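You operate a simulated robot arm through the tools that you are given. There is no shell and no other tool.

You are at the controls of a simulated robot arm. One attempt, no reset.

## Task
Unclamp the frame, wind both stops to the size on its flag, and clamp it again.
Fine: the frame ends on both stops, against the pane at the gate; both clamps shut at the end.
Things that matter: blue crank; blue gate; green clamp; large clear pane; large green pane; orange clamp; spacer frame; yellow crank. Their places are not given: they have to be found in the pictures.

It is judged by the outcome, as a careful person would: the job done as asked, and still so three seconds after it is handed in. It fails if anything else is knocked over, pushed out of place, dropped, spilled or broken.

## Robot
A 7-joint arm with a three-finger gripper, fixed in place. Base frame: the origin is at the foot of the arm, x ahead of it, y to its left, z up. Lengths are in m, angles in degrees, forces in N, time in s.
With the tool pointing down near the work surface it reaches from about 0.5 to 0.94 m from the base axis. Its first joint turns from -166.0 to 166.0 degrees. Payload 2.69 kg.
The TCP is the grasp point between the finger pads, 0.029 m short of the fingertips. In the tool frame z runs along the fingers and y along their closing line. Largest opening 0.12 m; the body of the gripper starts 0.078 m behind the TCP.
Orientation is that of the tool frame in the base frame, as a unit quaternion [w, x, y, z]. With the fingers straight down and closing along the base's y, the tool's x points along the base's -x, its y along +y and its z along -z.

## Interface
- The arm moves only by the tool jog_arm. Its argument "moves" is a list that holds one entry, the list of rows, each a list of 7 numbers: the shift along the tool's x, y, z in m, then the turn, a rotation vector about the tool's x, y, z in degrees, then the closure in counts, from 0 (fully open) to 255 (shut). In form: [[[tx, ty, tz, wx, wy, wz, gripper], ...]]. A call has 1 to 20 rows; each row is the pose to reach, as a shift and turn from the pose commanded when the call began, along the tool's axes at that moment. A row lasts 0.2 s, in which the tool goes at most 0.05 m and 8.6 degrees; a call with a longer step from one row to the next is refused whole, and so is a gripper value outside its range. A pose out of reach is approached as far as the arm can. The call stops where the force on the tool passes 90 N (or 10 N more than at its start, if that is more) or the arm is blocked; 0.2 s more then pass. The fingers move at their own pace and stop on an object; they squeeze with about 42 N. The grip force told is the motor's: it shows also when the fingers shut on nothing. Time passes only in rows, and 0.2 s behind the last, so rows that repeat a pose let the fingers close. The reply holds the time, the measured pose of the TCP, the force on the tool along the base axes, the opening and the grip force, in the units named above and with some noise, with the torque about the TCP (base axes, N m) and any sound that the robot's microphone picked up.
- Cameras (640 x 400 px; columns grow to the right, rows downward): "scene" is fixed at [0.2053, 0.5025, 1.0366]; the picture's right is [-0.61, -0.79, 0.00], its down [-0.12, 0.09, -0.99] and it looks along [0.78, -0.60, -0.15] (base axes); focal length 310 px, centre (320, 200). "wrist" rides on the gripper at [0.063, 0, -0.104] in the tool frame; the picture's right is [0.00, 1.00, 0.00], its down [-0.83, 0.00, -0.56] and it looks along [-0.56, 0.00, 0.83] (tool axes); focal length 275 px, centre (320, 200).
- grab_frame(camera): a new picture of that camera. It takes no simulated time.
- slide_trunk(by): slides the trunk up (or, below 0, down) by that many m; the arm rides with it, the base frame stays. It gives what a move gives, with no picture.
- measure_at(camera, pixels): for up to 12 pixels [column, row] of the newest picture of that camera ("zoom" is the newest enlarged one), the place [x, y, z] in the base frame of the surface seen there, good to about 0.002 m, but the place of the scene camera against the robot may be out by one fixed shift of up to 0.018 m in any direction. It takes no simulated time.
- zoom(camera, box): a new picture of the part [left, top, right, bottom] of that camera's present view, enlarged. It takes no simulated time.
- finish_job(): hands the job in; it is judged then, once.

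Unless the task says otherwise, let go and move clear before handing in.

The tools are called as name(argument=value, ...) on one line, values as JSON. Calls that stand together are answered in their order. jog_arm: Moves the arm, as the interface text tells. Its arguments: {"type":"object","properties":{"moves":{"type":"array"}},"required":["moves"]} The other tools are called the same way: slide_trunk (by) slides the trunk up or down; grab_frame (camera) takes a picture; measure_at (camera, pixels) gives the place of the surface under pixels of a picture; zoom (camera, box) takes an enlarged picture of a part of a camera's view; finish_job () hands the job in.

At the start:

```text
clock: 0.0
tcp_pos: [0.4916, 0.0839, 1.0503]
orientation: [0.0, 0.0, 1.0, 0.0]
force: [-0.9, 0.9, 0.5]
torque: [-0.02, 0.0, 0.02]
gripper_width: 0.1202
gripper_force: 0.1
trunk travel left (down, up): [-0.55, 0.063]
```

scene: 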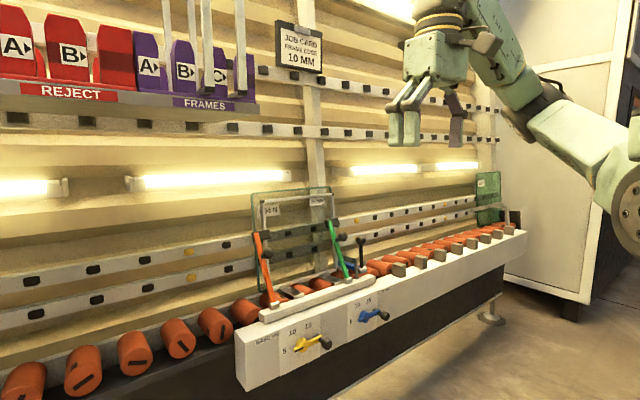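
wrist: 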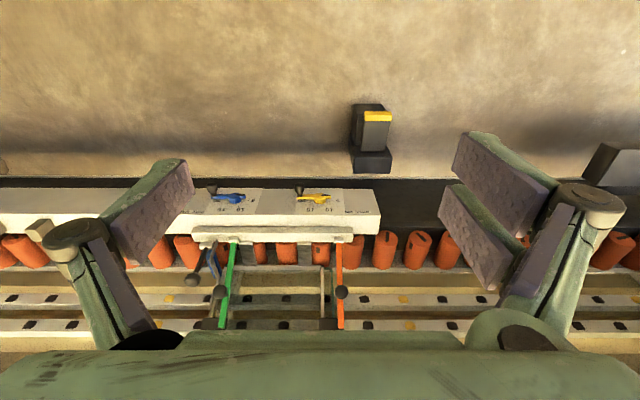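

The scene shows a pane with frame at about (300,240), orange clamp at (262,270), green clamp at (338,250), a yellow crank (312,343) and a blue crank (373,315). I'll zoom in on these before moving.

zoom(camera="scene", box=[230, 180, 390, 280])

zoom(camera="scene", box=[230, 280, 410, 392])

zoom(camera="scene", box=[250, 10, 350, 80])

zoom(camera="wrist", box=[180, 170, 390, 340])

```text
4.00 times, centred on (310, 230) of scene
```

zoom: 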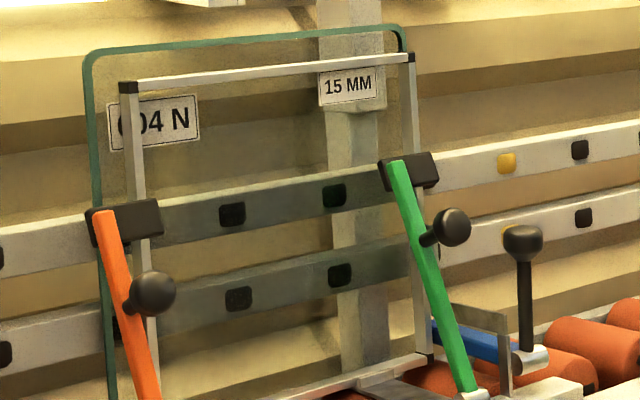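

```text
3.56 times, centred on (320, 336) of scene
```

zoom: 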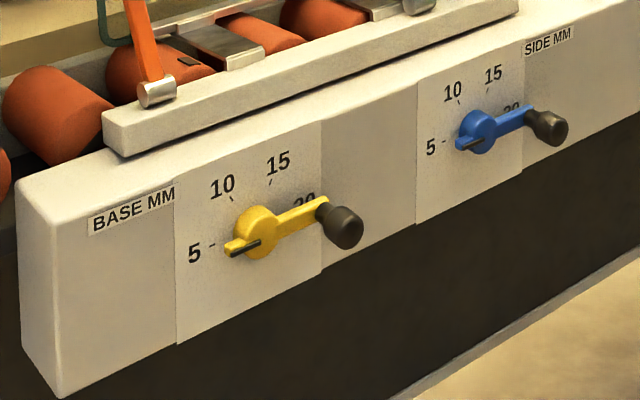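

```text
5.71 times, centred on (300, 45) of scene
```

zoom: 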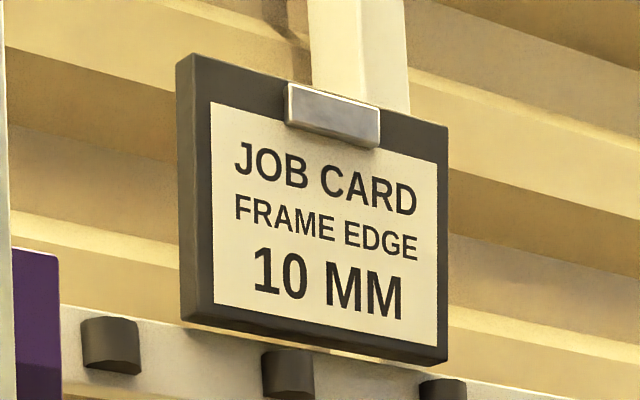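

```text
2.35 times, centred on (285, 255) of wrist
```

zoom: 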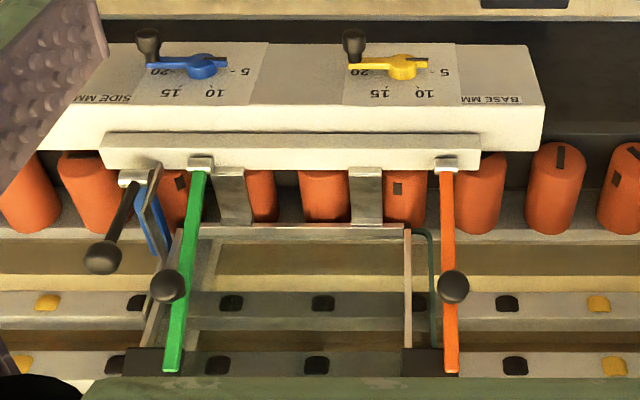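

The flag on the frame reads "15 MM" (zoom 348,85), while the wall job card says 10 MM. The task says the frame's flag, so I'll use 15. Both cranks' black marks sit at 5. Next I measure the main features.

measure_at(camera="wrist", pixels=[[230, 198], [314, 198], [300, 189], [212, 189], [340, 292], [220, 292], [214, 282], [340, 325], [224, 325], [228, 240], [337, 240], [320, 200]])

zoom(camera="wrist", box=[190, 170, 290, 232])

zoom(camera="scene", box=[320, 225, 400, 275])

zoom(camera="scene", box=[440, 160, 540, 240])

zoom(camera="scene", box=[245, 260, 375, 340])

```text
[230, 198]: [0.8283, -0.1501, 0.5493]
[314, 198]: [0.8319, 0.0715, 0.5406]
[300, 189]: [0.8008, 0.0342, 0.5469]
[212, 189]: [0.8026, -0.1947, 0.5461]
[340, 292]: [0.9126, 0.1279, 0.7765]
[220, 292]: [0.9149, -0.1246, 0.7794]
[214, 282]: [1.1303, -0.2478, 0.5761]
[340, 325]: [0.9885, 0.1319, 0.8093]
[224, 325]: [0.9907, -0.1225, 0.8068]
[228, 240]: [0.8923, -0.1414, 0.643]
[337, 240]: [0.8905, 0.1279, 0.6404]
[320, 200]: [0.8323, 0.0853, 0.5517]
```

```text
6.40 times, centred on (240, 201) of wrist
```

zoom: 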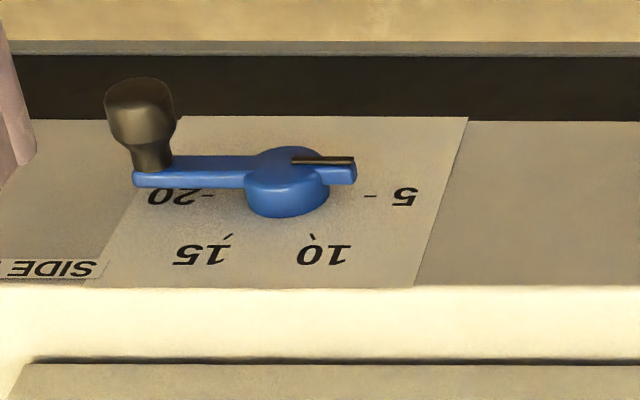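

```text
8.00 times, centred on (360, 250) of scene
```

zoom: 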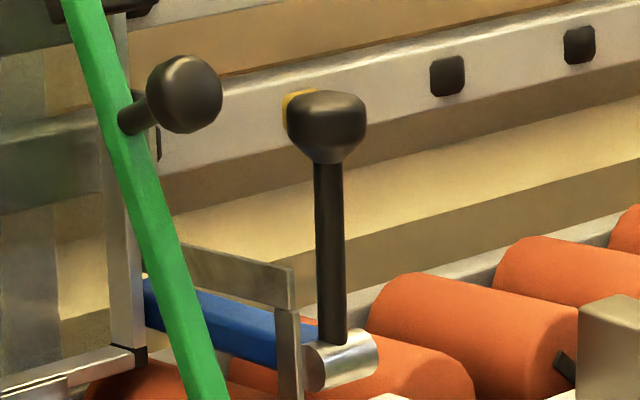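

```text
5.00 times, centred on (490, 200) of scene
```

zoom: 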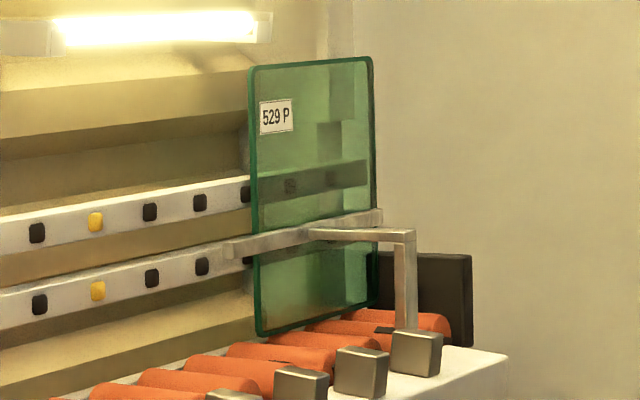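

```text
4.92 times, centred on (310, 300) of scene
```

zoom: 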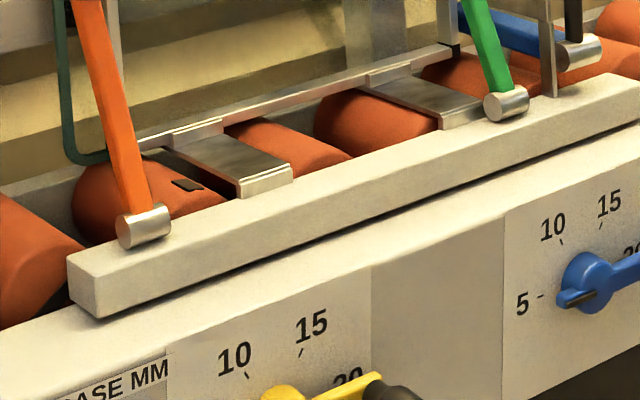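

The tag reading "529 P" belongs to the far green pane, and the lever with a blue bar is the gate. I'll measure the frame, pane and clamps more finely using zoomed pictures before moving.

zoom(camera="scene", box=[230, 180, 390, 280])

measure_at(camera="zoom", pixels=[[130, 90], [410, 58], [135, 180], [425, 300], [250, 40], [95, 200], [150, 290], [455, 228], [100, 220], [395, 172], [480, 345], [522, 238]])

slide_trunk(by=-0.2)

grab_frame(camera="wrist")

grab_frame(camera="scene")

```text
4.00 times, centred on (310, 230) of scene
```

zoom: 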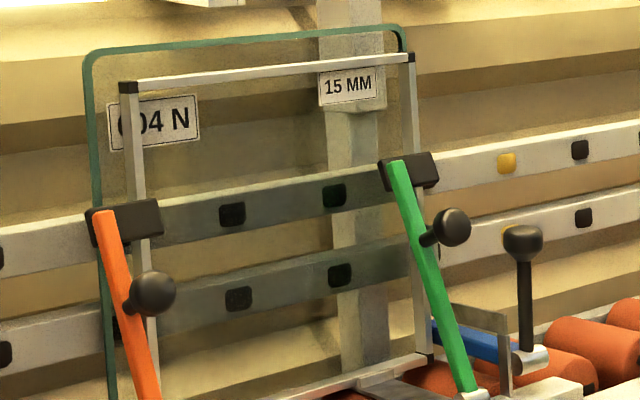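

```text
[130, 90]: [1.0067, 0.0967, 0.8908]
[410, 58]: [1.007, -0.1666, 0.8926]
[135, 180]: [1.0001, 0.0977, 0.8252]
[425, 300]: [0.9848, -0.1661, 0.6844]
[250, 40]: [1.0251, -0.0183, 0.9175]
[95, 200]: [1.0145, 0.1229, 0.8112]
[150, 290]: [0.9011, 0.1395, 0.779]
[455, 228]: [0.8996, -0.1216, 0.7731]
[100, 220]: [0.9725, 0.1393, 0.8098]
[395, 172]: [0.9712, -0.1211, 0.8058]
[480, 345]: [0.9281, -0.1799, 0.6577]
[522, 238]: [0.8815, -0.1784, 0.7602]
```

```text
clock: 2.2
tcp_pos: [0.49, 0.0839, 0.8513]
orientation: [-0.001, -0.001, 1.0, 0.0]
force: [0.4, 0.1, 0.1]
torque: [-0.01, -0.02, 0.0]
gripper_width: 0.12
gripper_force: 0.1
trunk travel left (down, up): [-0.35, 0.263]
```

```text
taken
```

wrist: 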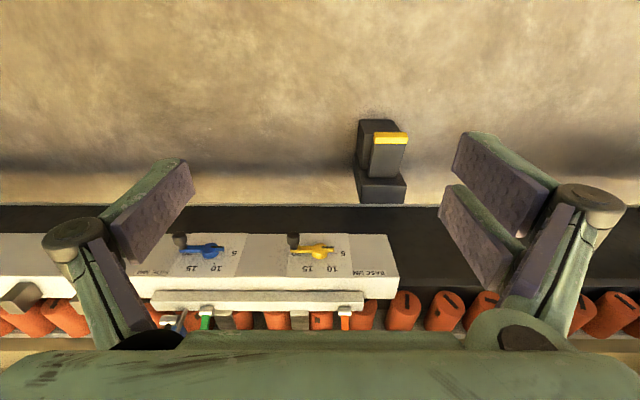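

```text
taken
```

scene: 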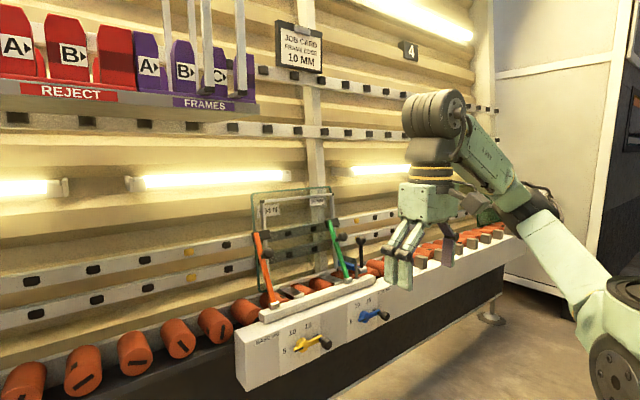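

The wrist and scene measurements differ by about 1.3 cm in x, consistent with the scene shift. I'll pitch the tool forward about 50° and come slightly forward, so the wrist camera faces the clamps.

jog_arm(moves=[[[-0.02, 0, 0, 0, -8, 0, 0], [-0.04, 0, 0, 0, -16, 0, 0], [-0.06, 0, 0, 0, -24, 0, 0], [-0.08, 0, 0, 0, -32, 0, 0], [-0.1, 0, 0, 0, -40, 0, 0], [-0.1, 0, 0, 0, -48, 0, 0], [-0.1, 0, 0, 0, -48, 0, 0]]])

grab_frame(camera="wrist")

grab_frame(camera="scene")

```text
clock: 3.8
tcp_pos: [0.5904, 0.0831, 0.8509]
orientation: [0.408, 0.001, 0.913, 0.0]
force: [-0.5, 1.1, -0.2]
torque: [-0.01, -0.02, 0.03]
gripper_width: 0.1201
gripper_force: 0.1
trunk travel left (down, up): [-0.35, 0.263]
```

```text
taken
```

wrist: 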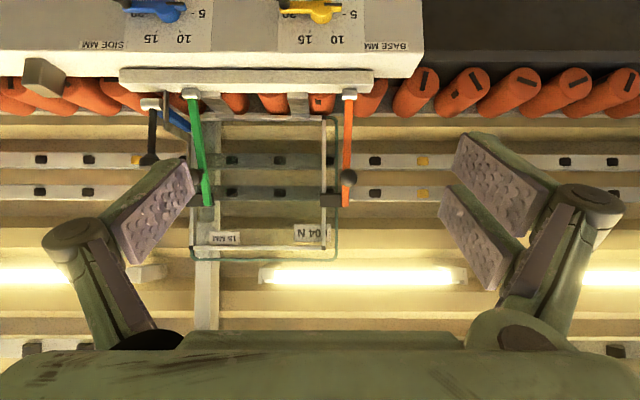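

```text
taken
```

scene: 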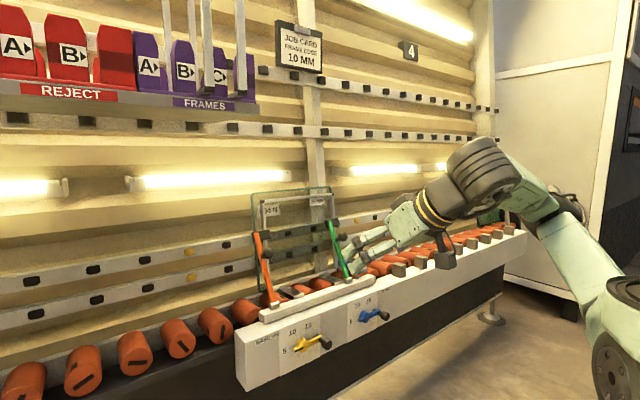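

The wrist now views the station upside down, with the frame at (260,180). I'll zoom and measure the clamps, the frame and the cranks.

zoom(camera="wrist", box=[130, 60, 390, 270])

measure_at(camera="wrist", pixels=[[348, 175], [347, 142], [345, 203], [350, 94], [191, 94], [207, 203], [199, 140], [206, 173], [260, 247], [323, 180], [260, 257], [337, 220]])

zoom(camera="wrist", box=[90, 0, 390, 100])

measure_at(camera="wrist", pixels=[[325, 8], [345, 5], [330, 40], [180, 12], [300, 60], [300, 100], [210, 40], [160, 102], [175, 5], [240, 110], [300, 110], [222, 119]])

```text
1.90 times, centred on (260, 165) of wrist
```

zoom: 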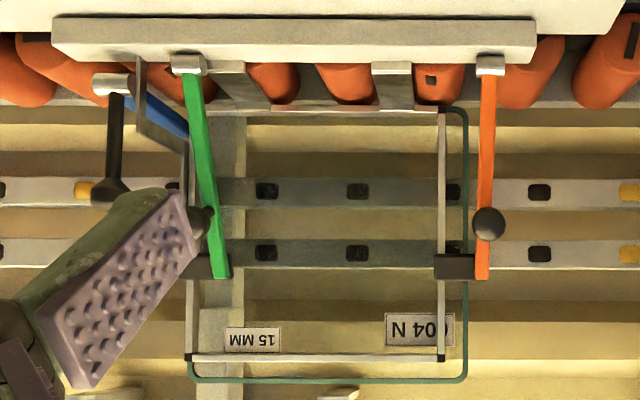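

```text
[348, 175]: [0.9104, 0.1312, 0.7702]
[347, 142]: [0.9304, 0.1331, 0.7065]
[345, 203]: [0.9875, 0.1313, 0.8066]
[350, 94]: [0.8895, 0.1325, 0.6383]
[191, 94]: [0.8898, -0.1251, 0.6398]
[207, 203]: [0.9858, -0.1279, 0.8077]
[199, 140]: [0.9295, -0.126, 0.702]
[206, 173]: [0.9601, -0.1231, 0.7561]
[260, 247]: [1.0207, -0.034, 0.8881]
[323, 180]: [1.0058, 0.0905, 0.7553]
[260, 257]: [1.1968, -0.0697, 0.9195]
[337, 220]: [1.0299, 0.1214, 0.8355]
```

```text
2.13 times, centred on (240, 50) of wrist
```

zoom: 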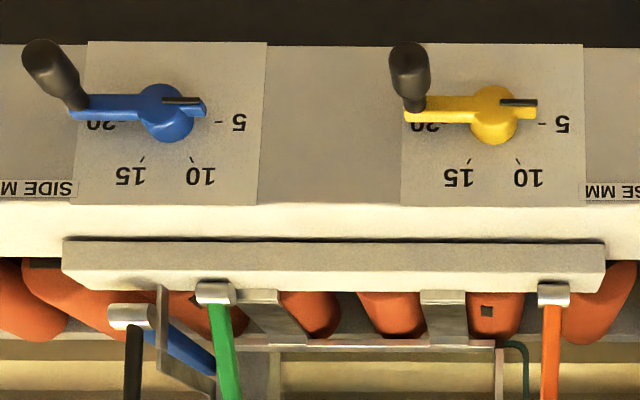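

```text
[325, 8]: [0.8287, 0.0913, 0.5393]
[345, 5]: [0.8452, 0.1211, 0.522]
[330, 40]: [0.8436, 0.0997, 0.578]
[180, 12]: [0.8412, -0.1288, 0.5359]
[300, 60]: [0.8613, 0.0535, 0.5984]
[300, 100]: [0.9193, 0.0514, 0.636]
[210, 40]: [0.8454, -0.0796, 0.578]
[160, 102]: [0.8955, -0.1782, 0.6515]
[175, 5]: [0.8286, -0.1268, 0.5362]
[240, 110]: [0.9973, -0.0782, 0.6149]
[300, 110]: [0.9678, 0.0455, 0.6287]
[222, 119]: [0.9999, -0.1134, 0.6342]
```

The orange knob is at about (0.924, 0.131, 0.768), its pivot at about (0.898, z 0.638), and the arm leans 28° toward the pane. I'll move to a pre-grasp 6 cm behind the orange knob with the fingers half open.

jog_arm(moves=[[[-0.02, 0.006, 0.03, 0, 0, 0, 120], [-0.04, 0.012, 0.06, 0, 0, 0, 120], [-0.06, 0.018, 0.09, 0, 0, 0, 120], [-0.08, 0.024, 0.12, 0, 0, 0, 120], [-0.1, 0.03, 0.15, 0, 0, 0, 120], [-0.12, 0.036, 0.18, 0, 0, 0, 120], [-0.14, 0.042, 0.21, 0, 0, 0, 120], [-0.161, 0.048, 0.244, 0, 0, 0, 120], [-0.161, 0.048, 0.244, 0, 0, 0, 120], [-0.161, 0.048, 0.244, 0, 0, 0, 120]]])

grab_frame(camera="wrist")

grab_frame(camera="scene")

```text
clock: 6.0
tcp_pos: [0.8805, 0.1313, 0.8068]
orientation: [0.407, 0.0, 0.913, -0.001]
force: [-0.3, 0.5, -0.2]
torque: [-0.01, -0.01, 0.01]
gripper_width: 0.0635
gripper_force: 0.0
trunk travel left (down, up): [-0.35, 0.263]
```

```text
taken
```

wrist: 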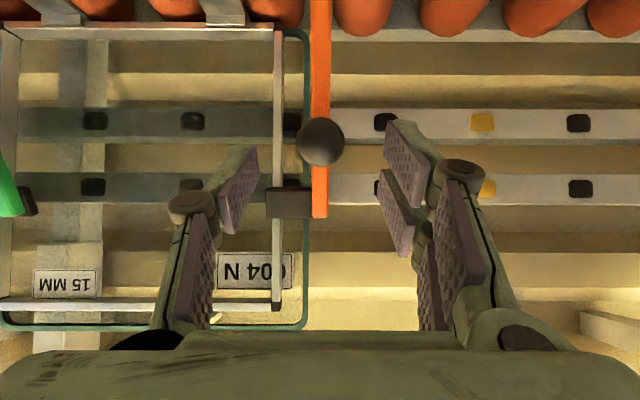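

```text
taken
```

scene: 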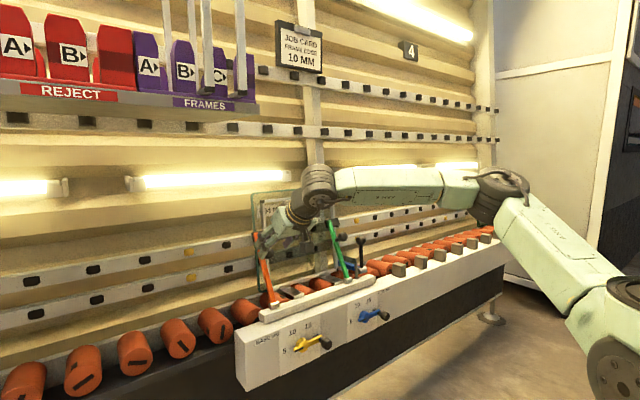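

The knob at (321,142) is centred between the fingers. I'll check its position, then advance.

measure_at(camera="wrist", pixels=[[321, 142], [319, 205], [285, 200], [277, 250], [320, 80], [297, 240], [60, 305], [70, 325]])

```text
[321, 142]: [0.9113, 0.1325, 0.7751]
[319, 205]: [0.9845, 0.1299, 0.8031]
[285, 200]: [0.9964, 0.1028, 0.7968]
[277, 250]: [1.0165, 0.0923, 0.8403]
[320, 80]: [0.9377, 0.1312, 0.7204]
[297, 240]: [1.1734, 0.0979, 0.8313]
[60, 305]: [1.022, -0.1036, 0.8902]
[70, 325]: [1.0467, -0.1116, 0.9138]
```

The knob centre works out to about (0.925, 0.132, 0.770). I advance 5.8 cm and close.

jog_arm(moves=[[[-0.001, 0.001, 0.03, 0, 0, 0, 120], [-0.002, 0.001, 0.058, 0, 0, 0, 120], [-0.002, 0.001, 0.058, 0, 0, 0, 255], [-0.002, 0.001, 0.058, 0, 0, 0, 255], [-0.002, 0.001, 0.058, 0, 0, 0, 255], [-0.002, 0.001, 0.058, 0, 0, 0, 255]]])

grab_frame(camera="wrist")

```text
clock: 7.4
tcp_pos: [0.9249, 0.1315, 0.7692]
orientation: [0.407, 0.001, 0.913, -0.001]
force: [-0.6, -7.8, -1.3]
torque: [-0.2, 0.01, 0.01]
gripper_width: 0.028
gripper_force: 33.9
trunk travel left (down, up): [-0.35, 0.263]
```

```text
taken
```

wrist: 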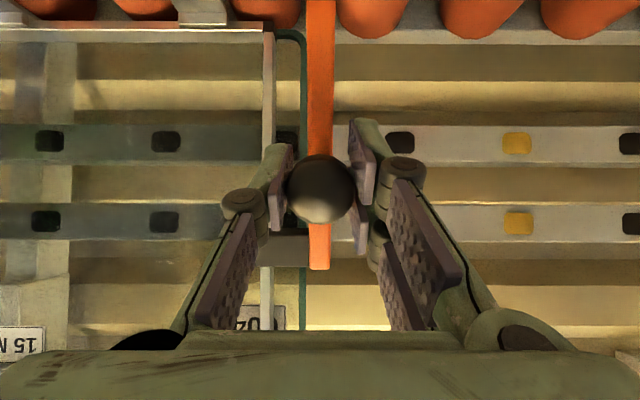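

The knob is gripped (28 mm). I swing it about the pivot toward the robot for the first 20° and watch the force.

jog_arm(moves=[[[0.003, -0.0005, -0.005, 0, 0, 0, 255], [0.0064, -0.001, -0.0098, 0, 0, 0, 255], [0.01, -0.001, -0.0145, 0, 0, 0, 255], [0.0137, -0.001, -0.019, 0, 0, 0, 255], [0.0175, -0.001, -0.0234, 0, 0, 0, 255], [0.0215, -0.001, -0.0276, 0, 0, 0, 255], [0.0258, -0.001, -0.0316, 0, 0, 0, 255], [0.0302, -0.001, -0.0355, 0, 0, 0, 255]]])

grab_frame(camera="wrist")

grab_frame(camera="scene")

```text
clock: 9.2
tcp_pos: [0.876, 0.1317, 0.7716]
orientation: [0.408, 0.0, 0.913, 0.0]
force: [8.9, 2.1, 11.2]
torque: [0.0, -1.32, 0.05]
gripper_width: 0.0281
gripper_force: 45.1
trunk travel left (down, up): [-0.35, 0.263]
```

```text
taken
```

wrist: 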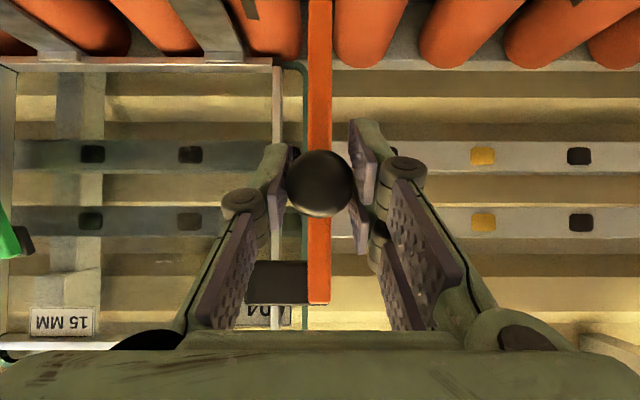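

```text
taken
```

scene: 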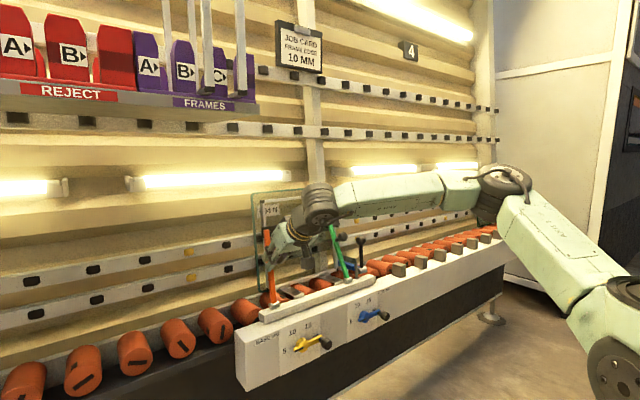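

The clamp opens cleanly with about 14 N and the frame has not moved. I continue the arc another 40°, pitching along with it.

jog_arm(moves=[[[0.0093, 0, -0.007, 0, -3, 0, 255], [0.0193, 0, -0.0132, 0, -6, 0, 255], [0.0296, 0, -0.0186, 0, -9, 0, 255], [0.0404, 0, -0.023, 0, -12, 0, 255], [0.0517, 0, -0.0265, 0, -15, 0, 255], [0.063, 0, -0.0288, 0, -18, 0, 255], [0.0747, 0, -0.0304, 0, -21, 0, 255], [0.0863, 0, -0.0307, 0, -24, 0, 255]]])

grab_frame(camera="wrist")

grab_frame(camera="scene")

```text
clock: 11.0
tcp_pos: [0.7953, 0.1322, 0.7277]
orientation: [0.589, -0.001, 0.808, 0.001]
force: [-5.4, 6.7, 11.3]
torque: [-0.06, -1.02, 0.15]
gripper_width: 0.0284
gripper_force: 45.7
trunk travel left (down, up): [-0.35, 0.263]
```

```text
taken
```

wrist: 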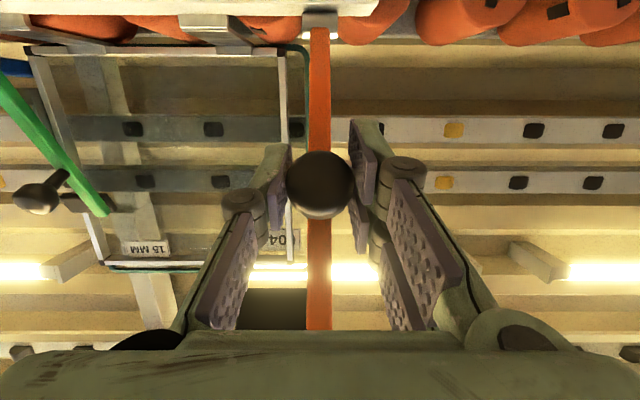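

```text
taken
```

scene: 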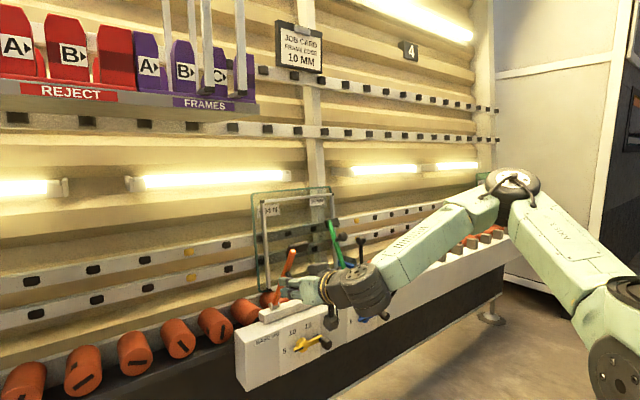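

The orange arm is now 60° open and the force is still small. I release slightly to see whether it stays there.

jog_arm(moves=[[[0, 0, 0, 0, 0, 0, 180], [0, 0, 0, 0, 0, 0, 150], [0, 0, 0, 0, 0, 0, 150], [0, 0, 0, 0, 0, 0, 150]]])

grab_frame(camera="wrist")

```text
clock: 12.0
tcp_pos: [0.7978, 0.1314, 0.7274]
orientation: [0.588, 0.001, 0.809, -0.001]
force: [-0.8, 0.3, -0.4]
torque: [0.04, 0.02, -0.01]
gripper_width: 0.0497
gripper_force: 0.0
trunk travel left (down, up): [-0.35, 0.263]
```

```text
taken
```

wrist: 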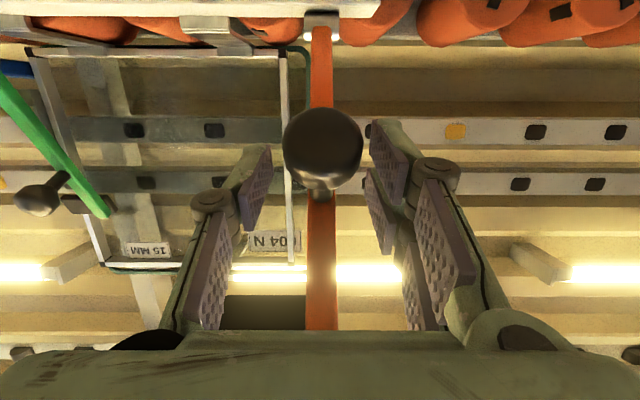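

After release the knob appears larger and at (322,150), so it moved a little. I check whether it is still moving.

measure_at(camera="wrist", pixels=[[322, 145], [320, 60], [321, 270], [320, 25]])

jog_arm(moves=[[[0, 0, 0, 0, 0, 0, 150], [0, 0, 0, 0, 0, 0, 150], [0, 0, 0, 0, 0, 0, 150]]])

zoom(camera="scene", box=[230, 180, 410, 360])

grab_frame(camera="wrist")

measure_at(camera="wrist", pixels=[[322, 145], [320, 60], [321, 270], [320, 25]])

```text
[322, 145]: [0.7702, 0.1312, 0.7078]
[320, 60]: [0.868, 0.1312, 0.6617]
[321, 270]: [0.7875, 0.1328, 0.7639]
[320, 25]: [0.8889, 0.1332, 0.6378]
```

```text
clock: 12.8
tcp_pos: [0.7969, 0.1296, 0.727]
orientation: [0.588, 0.002, 0.809, -0.001]
force: [-0.3, 0.4, 0.3]
torque: [0.06, 0.01, 0.02]
gripper_width: 0.0494
gripper_force: 0.0
trunk travel left (down, up): [-0.35, 0.263]
```

```text
2.22 times, centred on (320, 270) of scene
```

zoom: 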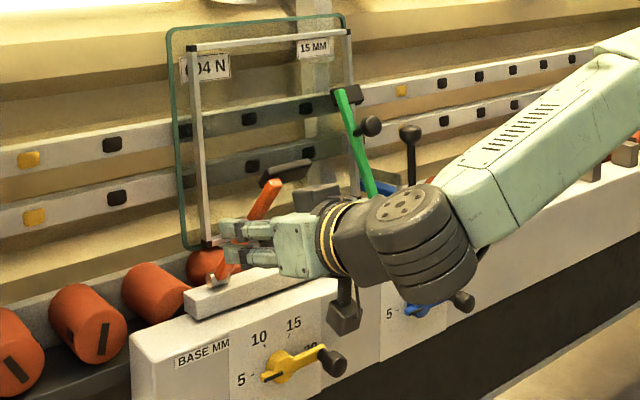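

```text
taken
```

wrist: 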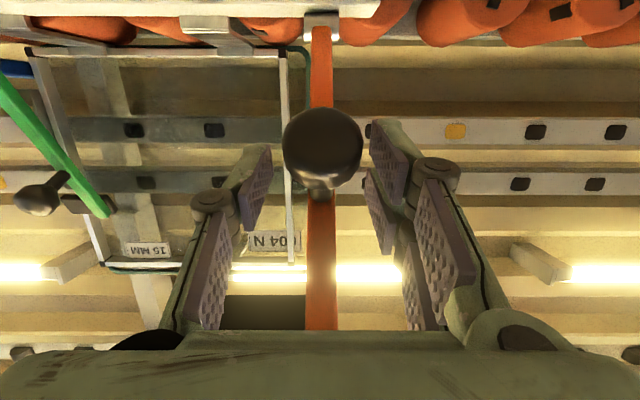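

```text
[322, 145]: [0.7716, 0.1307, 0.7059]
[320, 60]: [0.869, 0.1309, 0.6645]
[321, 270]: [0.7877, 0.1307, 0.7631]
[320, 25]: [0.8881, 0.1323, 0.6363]
```

The arm has settled 66° open, clear of the frame, with zero force on the tool. I back out and travel across to a waypoint in front of the green clamp, restoring the 48° pitch.

jog_arm(moves=[[[0.0155, 0, -0.037, 0, 0, 0, 130], [0.031, 0, -0.074, 0, 0, 0, 120], [0.0466, 0, -0.111, 0, 0, 0, 120], [0.035, -0.037, -0.115, 0, 3.4, 0, 120], [0.023, -0.074, -0.119, 0, 6.9, 0, 120], [0.011, -0.111, -0.123, 0, 10.3, 0, 120], [-0.001, -0.148, -0.127, 0, 13.7, 0, 120], [-0.013, -0.185, -0.131, 0, 17.1, 0, 120], [-0.026, -0.222, -0.135, 0, 20.6, 0, 120], [-0.039, -0.26, -0.139, 0, 24, 0, 120], [-0.039, -0.26, -0.139, 0, 24, 0, 120]]])

grab_frame(camera="wrist")

grab_frame(camera="scene")

```text
clock: 14.4
tcp_pos: [0.6702, 0.0843, 0.7626]
orientation: [0.483, -0.089, 0.869, 0.055]
force: [0.8, -0.1, -0.2]
torque: [0.01, 0.0, 0.04]
gripper_width: 0.0637
gripper_force: 0.1
out of reach, approached as far as the arm can: row 3, 4, 5, 6
trunk travel left (down, up): [-0.35, 0.263]
stopped in row 8: the arm was blocked; the commanded pose is now the measured one
```

```text
taken
```

wrist: 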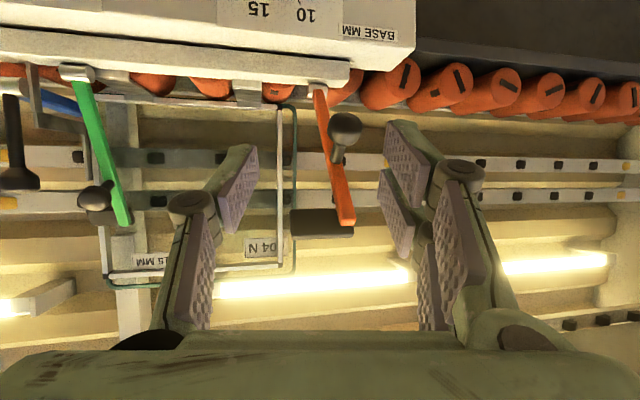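

```text
taken
```

scene: 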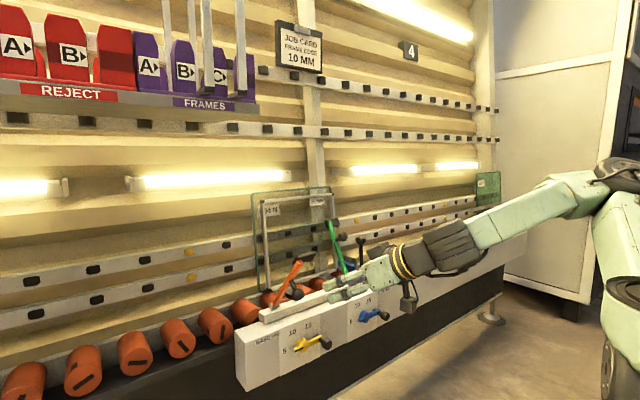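

Retreating with the tool that flat ran the arm into its inner reach limit, with no contact (force about 0). I straighten to 48° pitch while moving forward and inward.

jog_arm(moves=[[[-0.0128, -0.023, 0.0013, 2.5, 2.5, 1.7, 120], [-0.0256, -0.046, 0.0026, 5, 5, 3.4, 120], [-0.0385, -0.069, 0.004, 7.5, 7.6, 5.1, 120], [-0.0513, -0.0922, 0.0052, 9.9, 10.1, 6.8, 120], [-0.0513, -0.0922, 0.0052, 9.9, 10.1, 6.8, 120]]])

```text
clock: 15.8
tcp_pos: [0.7194, 0.03, 0.7988]
orientation: [0.401, -0.022, 0.915, 0.031]
force: [-0.1, -0.9, 0.5]
torque: [-0.03, 0.01, 0.02]
gripper_width: 0.0637
gripper_force: 0.1
trunk travel left (down, up): [-0.35, 0.263]
stopped in row 5: the arm was blocked; the commanded pose is now the measured one
```

The pose is nearly restored (y 0.03). I continue toward the front of the green clamp and correct the remaining tilt.

jog_arm(moves=[[[-0.0086, -0.023, 0.0017, 0.6, -0.1, 0.1, 120], [-0.0172, -0.046, 0.0034, 1.2, -0.2, 0.2, 120], [-0.0258, -0.069, 0.0051, 1.8, -0.3, 0.4, 120], [-0.0344, -0.092, 0.0067, 2.4, -0.4, 0.5, 120], [-0.043, -0.115, 0.0084, 3, -0.5, 0.6, 120], [-0.0516, -0.138, 0.0101, 3.7, -0.6, 0.7, 120], [-0.0602, -0.1612, 0.0118, 4.3, -0.7, 0.9, 120], [-0.0602, -0.1612, 0.0118, 4.3, -0.7, 0.9, 120], [-0.0602, -0.1612, 0.0118, 4.3, -0.7, 0.9, 120]]])

grab_frame(camera="wrist")

grab_frame(camera="scene")

```text
clock: 17.8
tcp_pos: [0.7786, -0.1314, 0.8288]
orientation: [0.409, 0.002, 0.913, -0.004]
force: [-0.5, -0.4, 0.2]
torque: [-0.01, -0.02, -0.01]
gripper_width: 0.0635
gripper_force: 0.0
trunk travel left (down, up): [-0.35, 0.263]
```

```text
taken
```

wrist: 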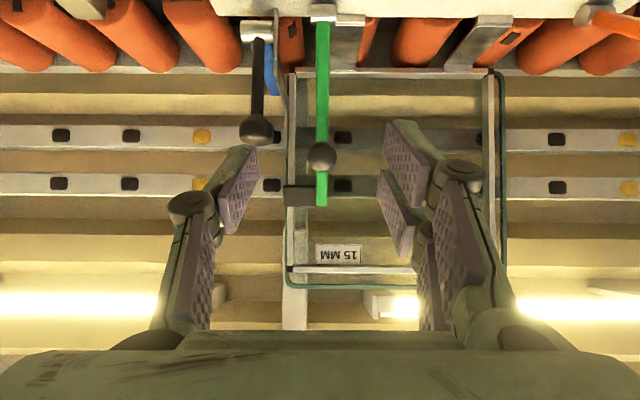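

```text
taken
```

scene: 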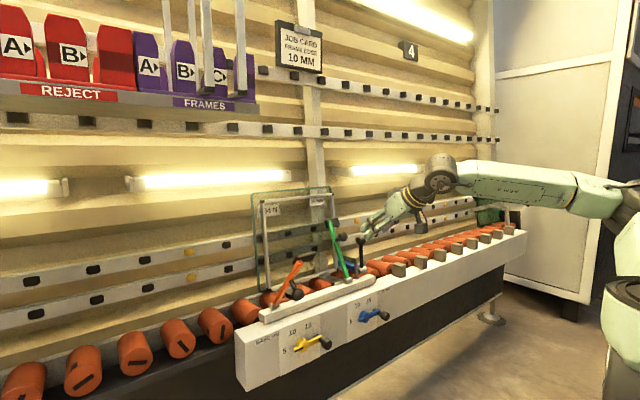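

The green knob is at (321,156), and the gate lever's knob at (256,128) is close on its left. I measure both for clearance.

measure_at(camera="wrist", pixels=[[321, 156], [256, 128], [272, 130], [258, 60], [322, 100], [241, 128], [256, 142], [300, 195], [291, 235], [495, 150], [291, 100], [340, 270]])

zoom(camera="wrist", box=[220, 0, 420, 210])

```text
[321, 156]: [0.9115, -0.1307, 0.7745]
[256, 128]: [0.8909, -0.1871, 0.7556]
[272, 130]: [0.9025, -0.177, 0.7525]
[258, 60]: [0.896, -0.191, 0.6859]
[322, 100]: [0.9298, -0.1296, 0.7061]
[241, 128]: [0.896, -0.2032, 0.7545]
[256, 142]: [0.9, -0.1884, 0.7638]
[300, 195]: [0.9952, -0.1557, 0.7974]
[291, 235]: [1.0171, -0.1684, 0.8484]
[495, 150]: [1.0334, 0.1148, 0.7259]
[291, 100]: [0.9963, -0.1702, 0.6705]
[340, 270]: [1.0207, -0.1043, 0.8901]
```

```text
1.90 times, centred on (320, 105) of wrist
```

zoom: 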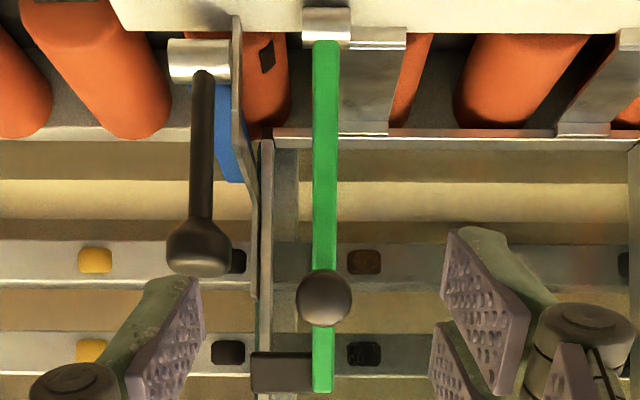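

The gate knob's nearest edge is at y≈-0.173, and the fingers at 45 mm opening reach only about -0.165. I approach the green knob with the narrower opening and grip.

jog_arm(moves=[[[-0.0136, 0, 0.022, 0, 0, 0, 160], [-0.027, 0, 0.044, 0, 0, 0, 160], [-0.041, 0, 0.066, 0, 0, 0, 160], [-0.0542, 0.0005, 0.088, 0, 0, 0, 160], [-0.0542, 0.0005, 0.088, 0, 0, 0, 160], [-0.0542, 0.0005, 0.108, 0, 0, 0, 160], [-0.0542, 0.0005, 0.128, 0, 0, 0, 160], [-0.0542, 0.0005, 0.148, 0, 0, 0, 160], [-0.0542, 0.0005, 0.148, 0, 0, 0, 255], [-0.0542, 0.0005, 0.148, 0, 0, 0, 255], [-0.0542, 0.0005, 0.148, 0, 0, 0, 255], [-0.0542, 0.0005, 0.148, 0, 0, 0, 255]]])

grab_frame(camera="wrist")

```text
clock: 20.4
tcp_pos: [0.9247, -0.1304, 0.7717]
orientation: [0.409, 0.001, 0.913, -0.004]
force: [1.5, 8.5, -1.2]
torque: [-0.19, -0.02, -0.31]
gripper_width: 0.0278
gripper_force: 44.4
trunk travel left (down, up): [-0.35, 0.263]
```

```text
taken
```

wrist: 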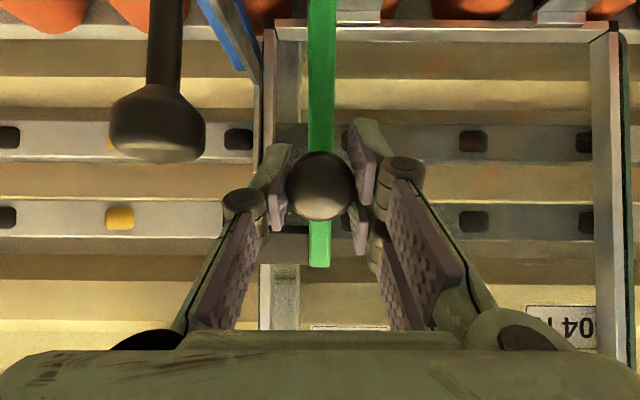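

The green knob is gripped (28 mm). I repeat the same opening arc, with less pitch change this time to stay within reach.

jog_arm(moves=[[[0.003, 0.0005, -0.005, 0, 0, 0, 255], [0.0064, 0.001, -0.0098, 0, 0, 0, 255], [0.01, 0.001, -0.0145, 0, 0, 0, 255], [0.0137, 0.001, -0.019, 0, 0, 0, 255], [0.0175, 0.001, -0.0234, 0, 0, 0, 255], [0.0215, 0.001, -0.0276, 0, 0, 0, 255], [0.0258, 0.001, -0.0316, 0, 0, 0, 255], [0.0302, 0.001, -0.0355, 0, 0, 0, 255], [0.0395, 0.001, -0.0425, 0, -2, 0, 255], [0.0495, 0.001, -0.0487, 0, -4, 0, 255], [0.0598, 0.001, -0.0541, 0, -6, 0, 255], [0.0706, 0.001, -0.0585, 0, -8, 0, 255], [0.0819, 0.001, -0.062, 0, -10, 0, 255], [0.0932, 0.001, -0.0643, 0, -12, 0, 255], [0.1049, 0.001, -0.0659, 0, -14, 0, 255], [0.1165, 0.001, -0.0662, 0, -16, 0, 255]]])

grab_frame(camera="wrist")

```text
clock: 23.8
tcp_pos: [0.7965, -0.1292, 0.7319]
orientation: [0.533, 0.0, 0.846, -0.003]
force: [-8.1, 7.3, 16.8]
torque: [0.05, -1.23, 0.27]
gripper_width: 0.0284
gripper_force: 44.9
trunk travel left (down, up): [-0.35, 0.263]
```

```text
taken
```

wrist: 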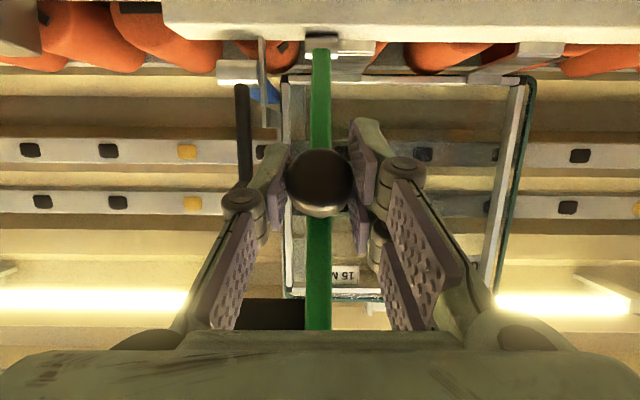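

The green arm is 60° open. I release, pull straight back, then restore the pitch to 48° in free space.

jog_arm(moves=[[[0, 0, 0, 0, 0, 0, 180], [0, 0, 0, 0, 0, 0, 150], [0, 0, 0, 0, 0, 0, 150], [0.0162, 0, -0.0338, 0, 0, 0, 150], [0.0324, 0, -0.0677, 0, 0, 0, 150], [0.0286, 0, -0.073, 0, 4, 0, 150], [0.025, 0, -0.078, 0, 8, 0, 150], [0.0215, 0, -0.082, 0, 12, 0, 150], [0.0187, 0, -0.0853, 0, 16, 0, 150], [0.0187, 0, -0.0853, 0, 16, 0, 150]]])

grab_frame(camera="wrist")

grab_frame(camera="scene")

```text
clock: 26.0
tcp_pos: [0.7139, -0.1297, 0.7475]
orientation: [0.409, 0.009, 0.912, 0.011]
force: [0.8, -0.4, -0.5]
torque: [-0.03, 0.0, -0.02]
gripper_width: 0.0494
gripper_force: 0.0
trunk travel left (down, up): [-0.35, 0.263]
```

```text
taken
```

wrist: 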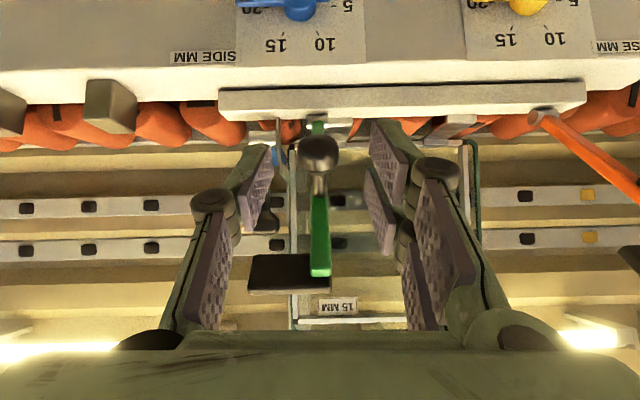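

```text
taken
```

scene: 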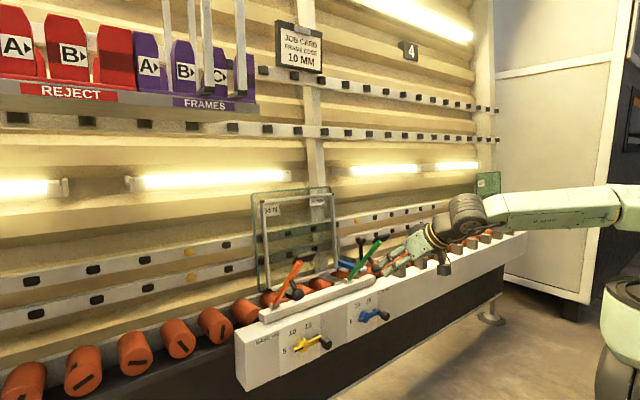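

Both clamps are open and the frame still stands against the pane. I back off to the middle, then lower the trunk to crank height.

jog_arm(moves=[[[0.002, 0.018, -0.0203, 0, 0, 0, 130], [0.003, 0.036, -0.04, 0, 0, 0, 120], [0.0045, 0.063, -0.06, 0, 0, 0, 120], [0.0057, 0.09, -0.081, 0, 0, 0, 120], [0.0057, 0.09, -0.081, 0, 0, 0, 120]]])

slide_trunk(by=-0.22)

grab_frame(camera="wrist")

grab_frame(camera="scene")

```text
clock: 27.2
tcp_pos: [0.6504, -0.0379, 0.7948]
orientation: [0.407, 0.015, 0.913, 0.035]
force: [0.9, 0.2, 0.2]
torque: [-0.03, 0.02, -0.01]
gripper_width: 0.0634
gripper_force: 0.1
trunk travel left (down, up): [-0.35, 0.263]
```

```text
clock: 29.5
tcp_pos: [0.6491, -0.0409, 0.5775]
orientation: [0.411, 0.017, 0.911, 0.033]
force: [-0.6, -1.3, -0.9]
torque: [0.03, 0.02, -0.03]
gripper_width: 0.0636
gripper_force: 0.1
trunk travel left (down, up): [-0.13, 0.483]
```

```text
taken
```

wrist: 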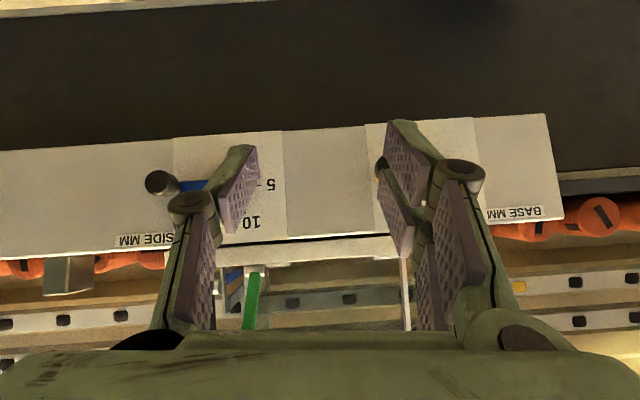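

```text
taken
```

scene: 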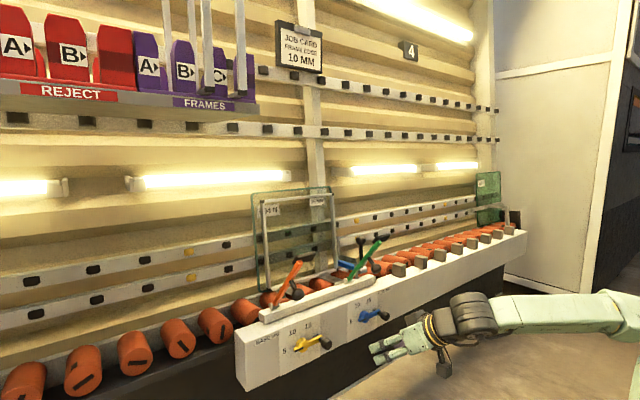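

I move sideways to face the yellow crank and level the small roll error.

jog_arm(moves=[[[-0.0102, 0.0255, 0.0043, 0.9, 0.2, -1.1, 120], [-0.0203, 0.051, 0.0085, 1.8, 0.4, -2.2, 120], [-0.0305, 0.0764, 0.0128, 2.7, 0.6, -3.3, 120], [-0.0305, 0.0764, 0.0128, 2.7, 0.6, -3.3, 120], [-0.0305, 0.0764, 0.0128, 2.7, 0.6, -3.3, 120]]])

grab_frame(camera="wrist")

```text
clock: 30.1
tcp_pos: [0.6632, -0.0103, 0.5819]
orientation: [0.403, 0.027, 0.914, 0.048]
force: [0.6, 0.3, -0.1]
torque: [0.03, -0.01, -0.02]
gripper_width: 0.0638
gripper_force: 0.1
trunk travel left (down, up): [-0.13, 0.483]
stopped in row 2: the arm was blocked; the commanded pose is now the measured one
```

```text
taken
```

wrist: 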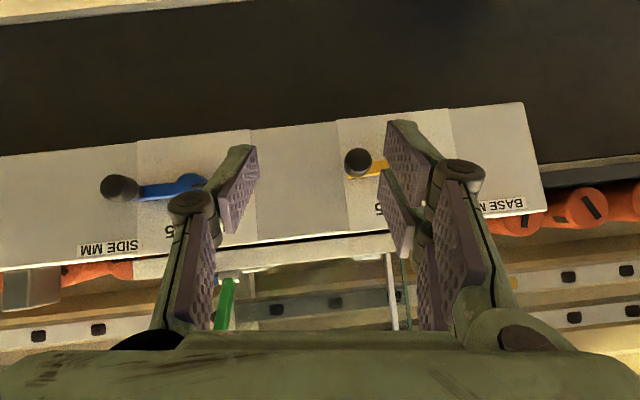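

The arm is blocked by a joint limit, with no force on it. I use a steeper, more natural tool pitch of 30° and level the roll, without translating.

jog_arm(moves=[[[0, 0, 0, 1.1, 4.4, -1.1, 120], [0, 0, 0, 2.2, 8.8, -2.2, 120], [0, 0, 0, 3.4, 13.2, -3.3, 120], [0, 0, 0, 4.54, 17.6, -4.4, 120], [0, 0, 0, 4.54, 17.6, -4.4, 120], [0, 0, 0, 4.54, 17.6, -4.4, 120]]])

grab_frame(camera="wrist")

grab_frame(camera="scene")

```text
clock: 31.5
tcp_pos: [0.6643, -0.0105, 0.5825]
orientation: [0.259, 0.0, 0.966, 0.001]
force: [0.5, -0.7, 0.7]
torque: [-0.01, 0.03, 0.0]
gripper_width: 0.0637
gripper_force: 0.0
trunk travel left (down, up): [-0.13, 0.483]
```

```text
taken
```

wrist: 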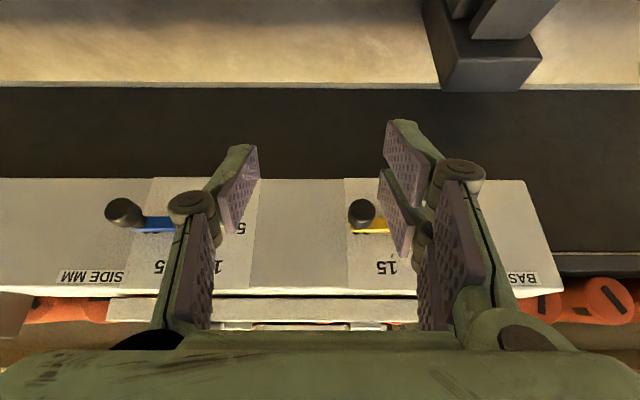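

```text
taken
```

scene: 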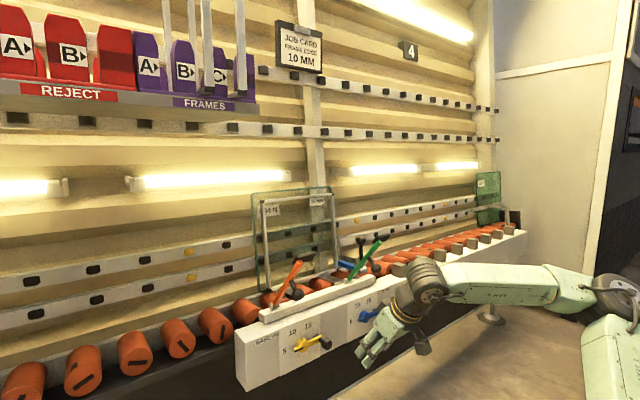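

At 30° pitch the pose is exact. I move to y≈0.05 to see the yellow crank between the fingers, opened wide.

jog_arm(moves=[[[0, 0.03, 0, 0, 0, 0, 60], [0, 0.06, 0, 0, 0, 0, 0], [0, 0.065, 0, 0, 0, 0, 0], [0, 0.065, 0, 0, 0, 0, 0], [0, 0.065, 0, 0, 0, 0, 0]]])

grab_frame(camera="wrist")

zoom(camera="wrist", box=[240, 150, 440, 275])

```text
clock: 32.7
tcp_pos: [0.664, 0.0555, 0.5813]
orientation: [0.259, -0.001, 0.966, 0.001]
force: [0.2, -0.2, -0.2]
torque: [0.01, 0.0, 0.01]
gripper_width: 0.12
gripper_force: 0.1
trunk travel left (down, up): [-0.13, 0.483]
```

```text
taken
```

wrist: 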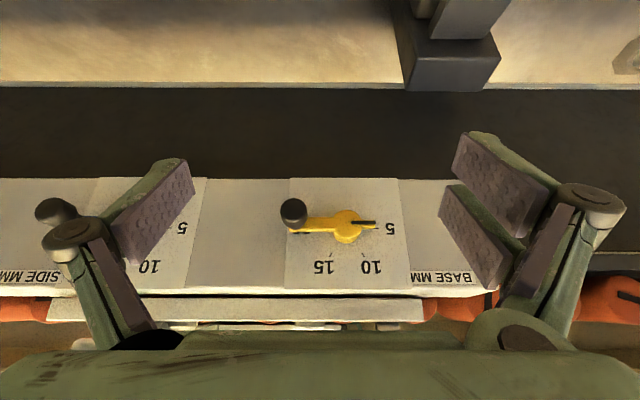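

```text
3.20 times, centred on (340, 212) of wrist
```

zoom: 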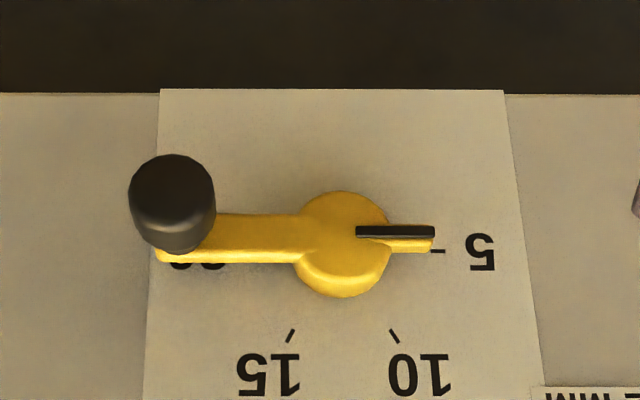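

measure_at(camera="zoom", pixels=[[172, 200], [180, 240], [345, 240], [375, 232], [425, 231], [220, 240], [290, 335], [394, 335], [437, 251], [343, 285], [160, 200], [205, 200]])

measure_at(camera="wrist", pixels=[[57, 210], [245, 265], [420, 200]])

```text
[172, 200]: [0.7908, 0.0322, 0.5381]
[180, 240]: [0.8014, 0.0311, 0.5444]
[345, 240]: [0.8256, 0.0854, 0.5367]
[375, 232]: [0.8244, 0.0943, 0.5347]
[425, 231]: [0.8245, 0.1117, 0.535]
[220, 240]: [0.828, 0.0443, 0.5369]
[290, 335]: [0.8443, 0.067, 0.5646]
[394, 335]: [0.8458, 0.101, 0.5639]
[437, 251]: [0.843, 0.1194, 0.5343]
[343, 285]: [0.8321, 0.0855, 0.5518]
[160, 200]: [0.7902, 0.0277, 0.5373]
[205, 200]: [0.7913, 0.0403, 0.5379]
```

```text
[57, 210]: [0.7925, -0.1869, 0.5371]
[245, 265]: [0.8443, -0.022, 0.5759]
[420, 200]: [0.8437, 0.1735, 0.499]
```

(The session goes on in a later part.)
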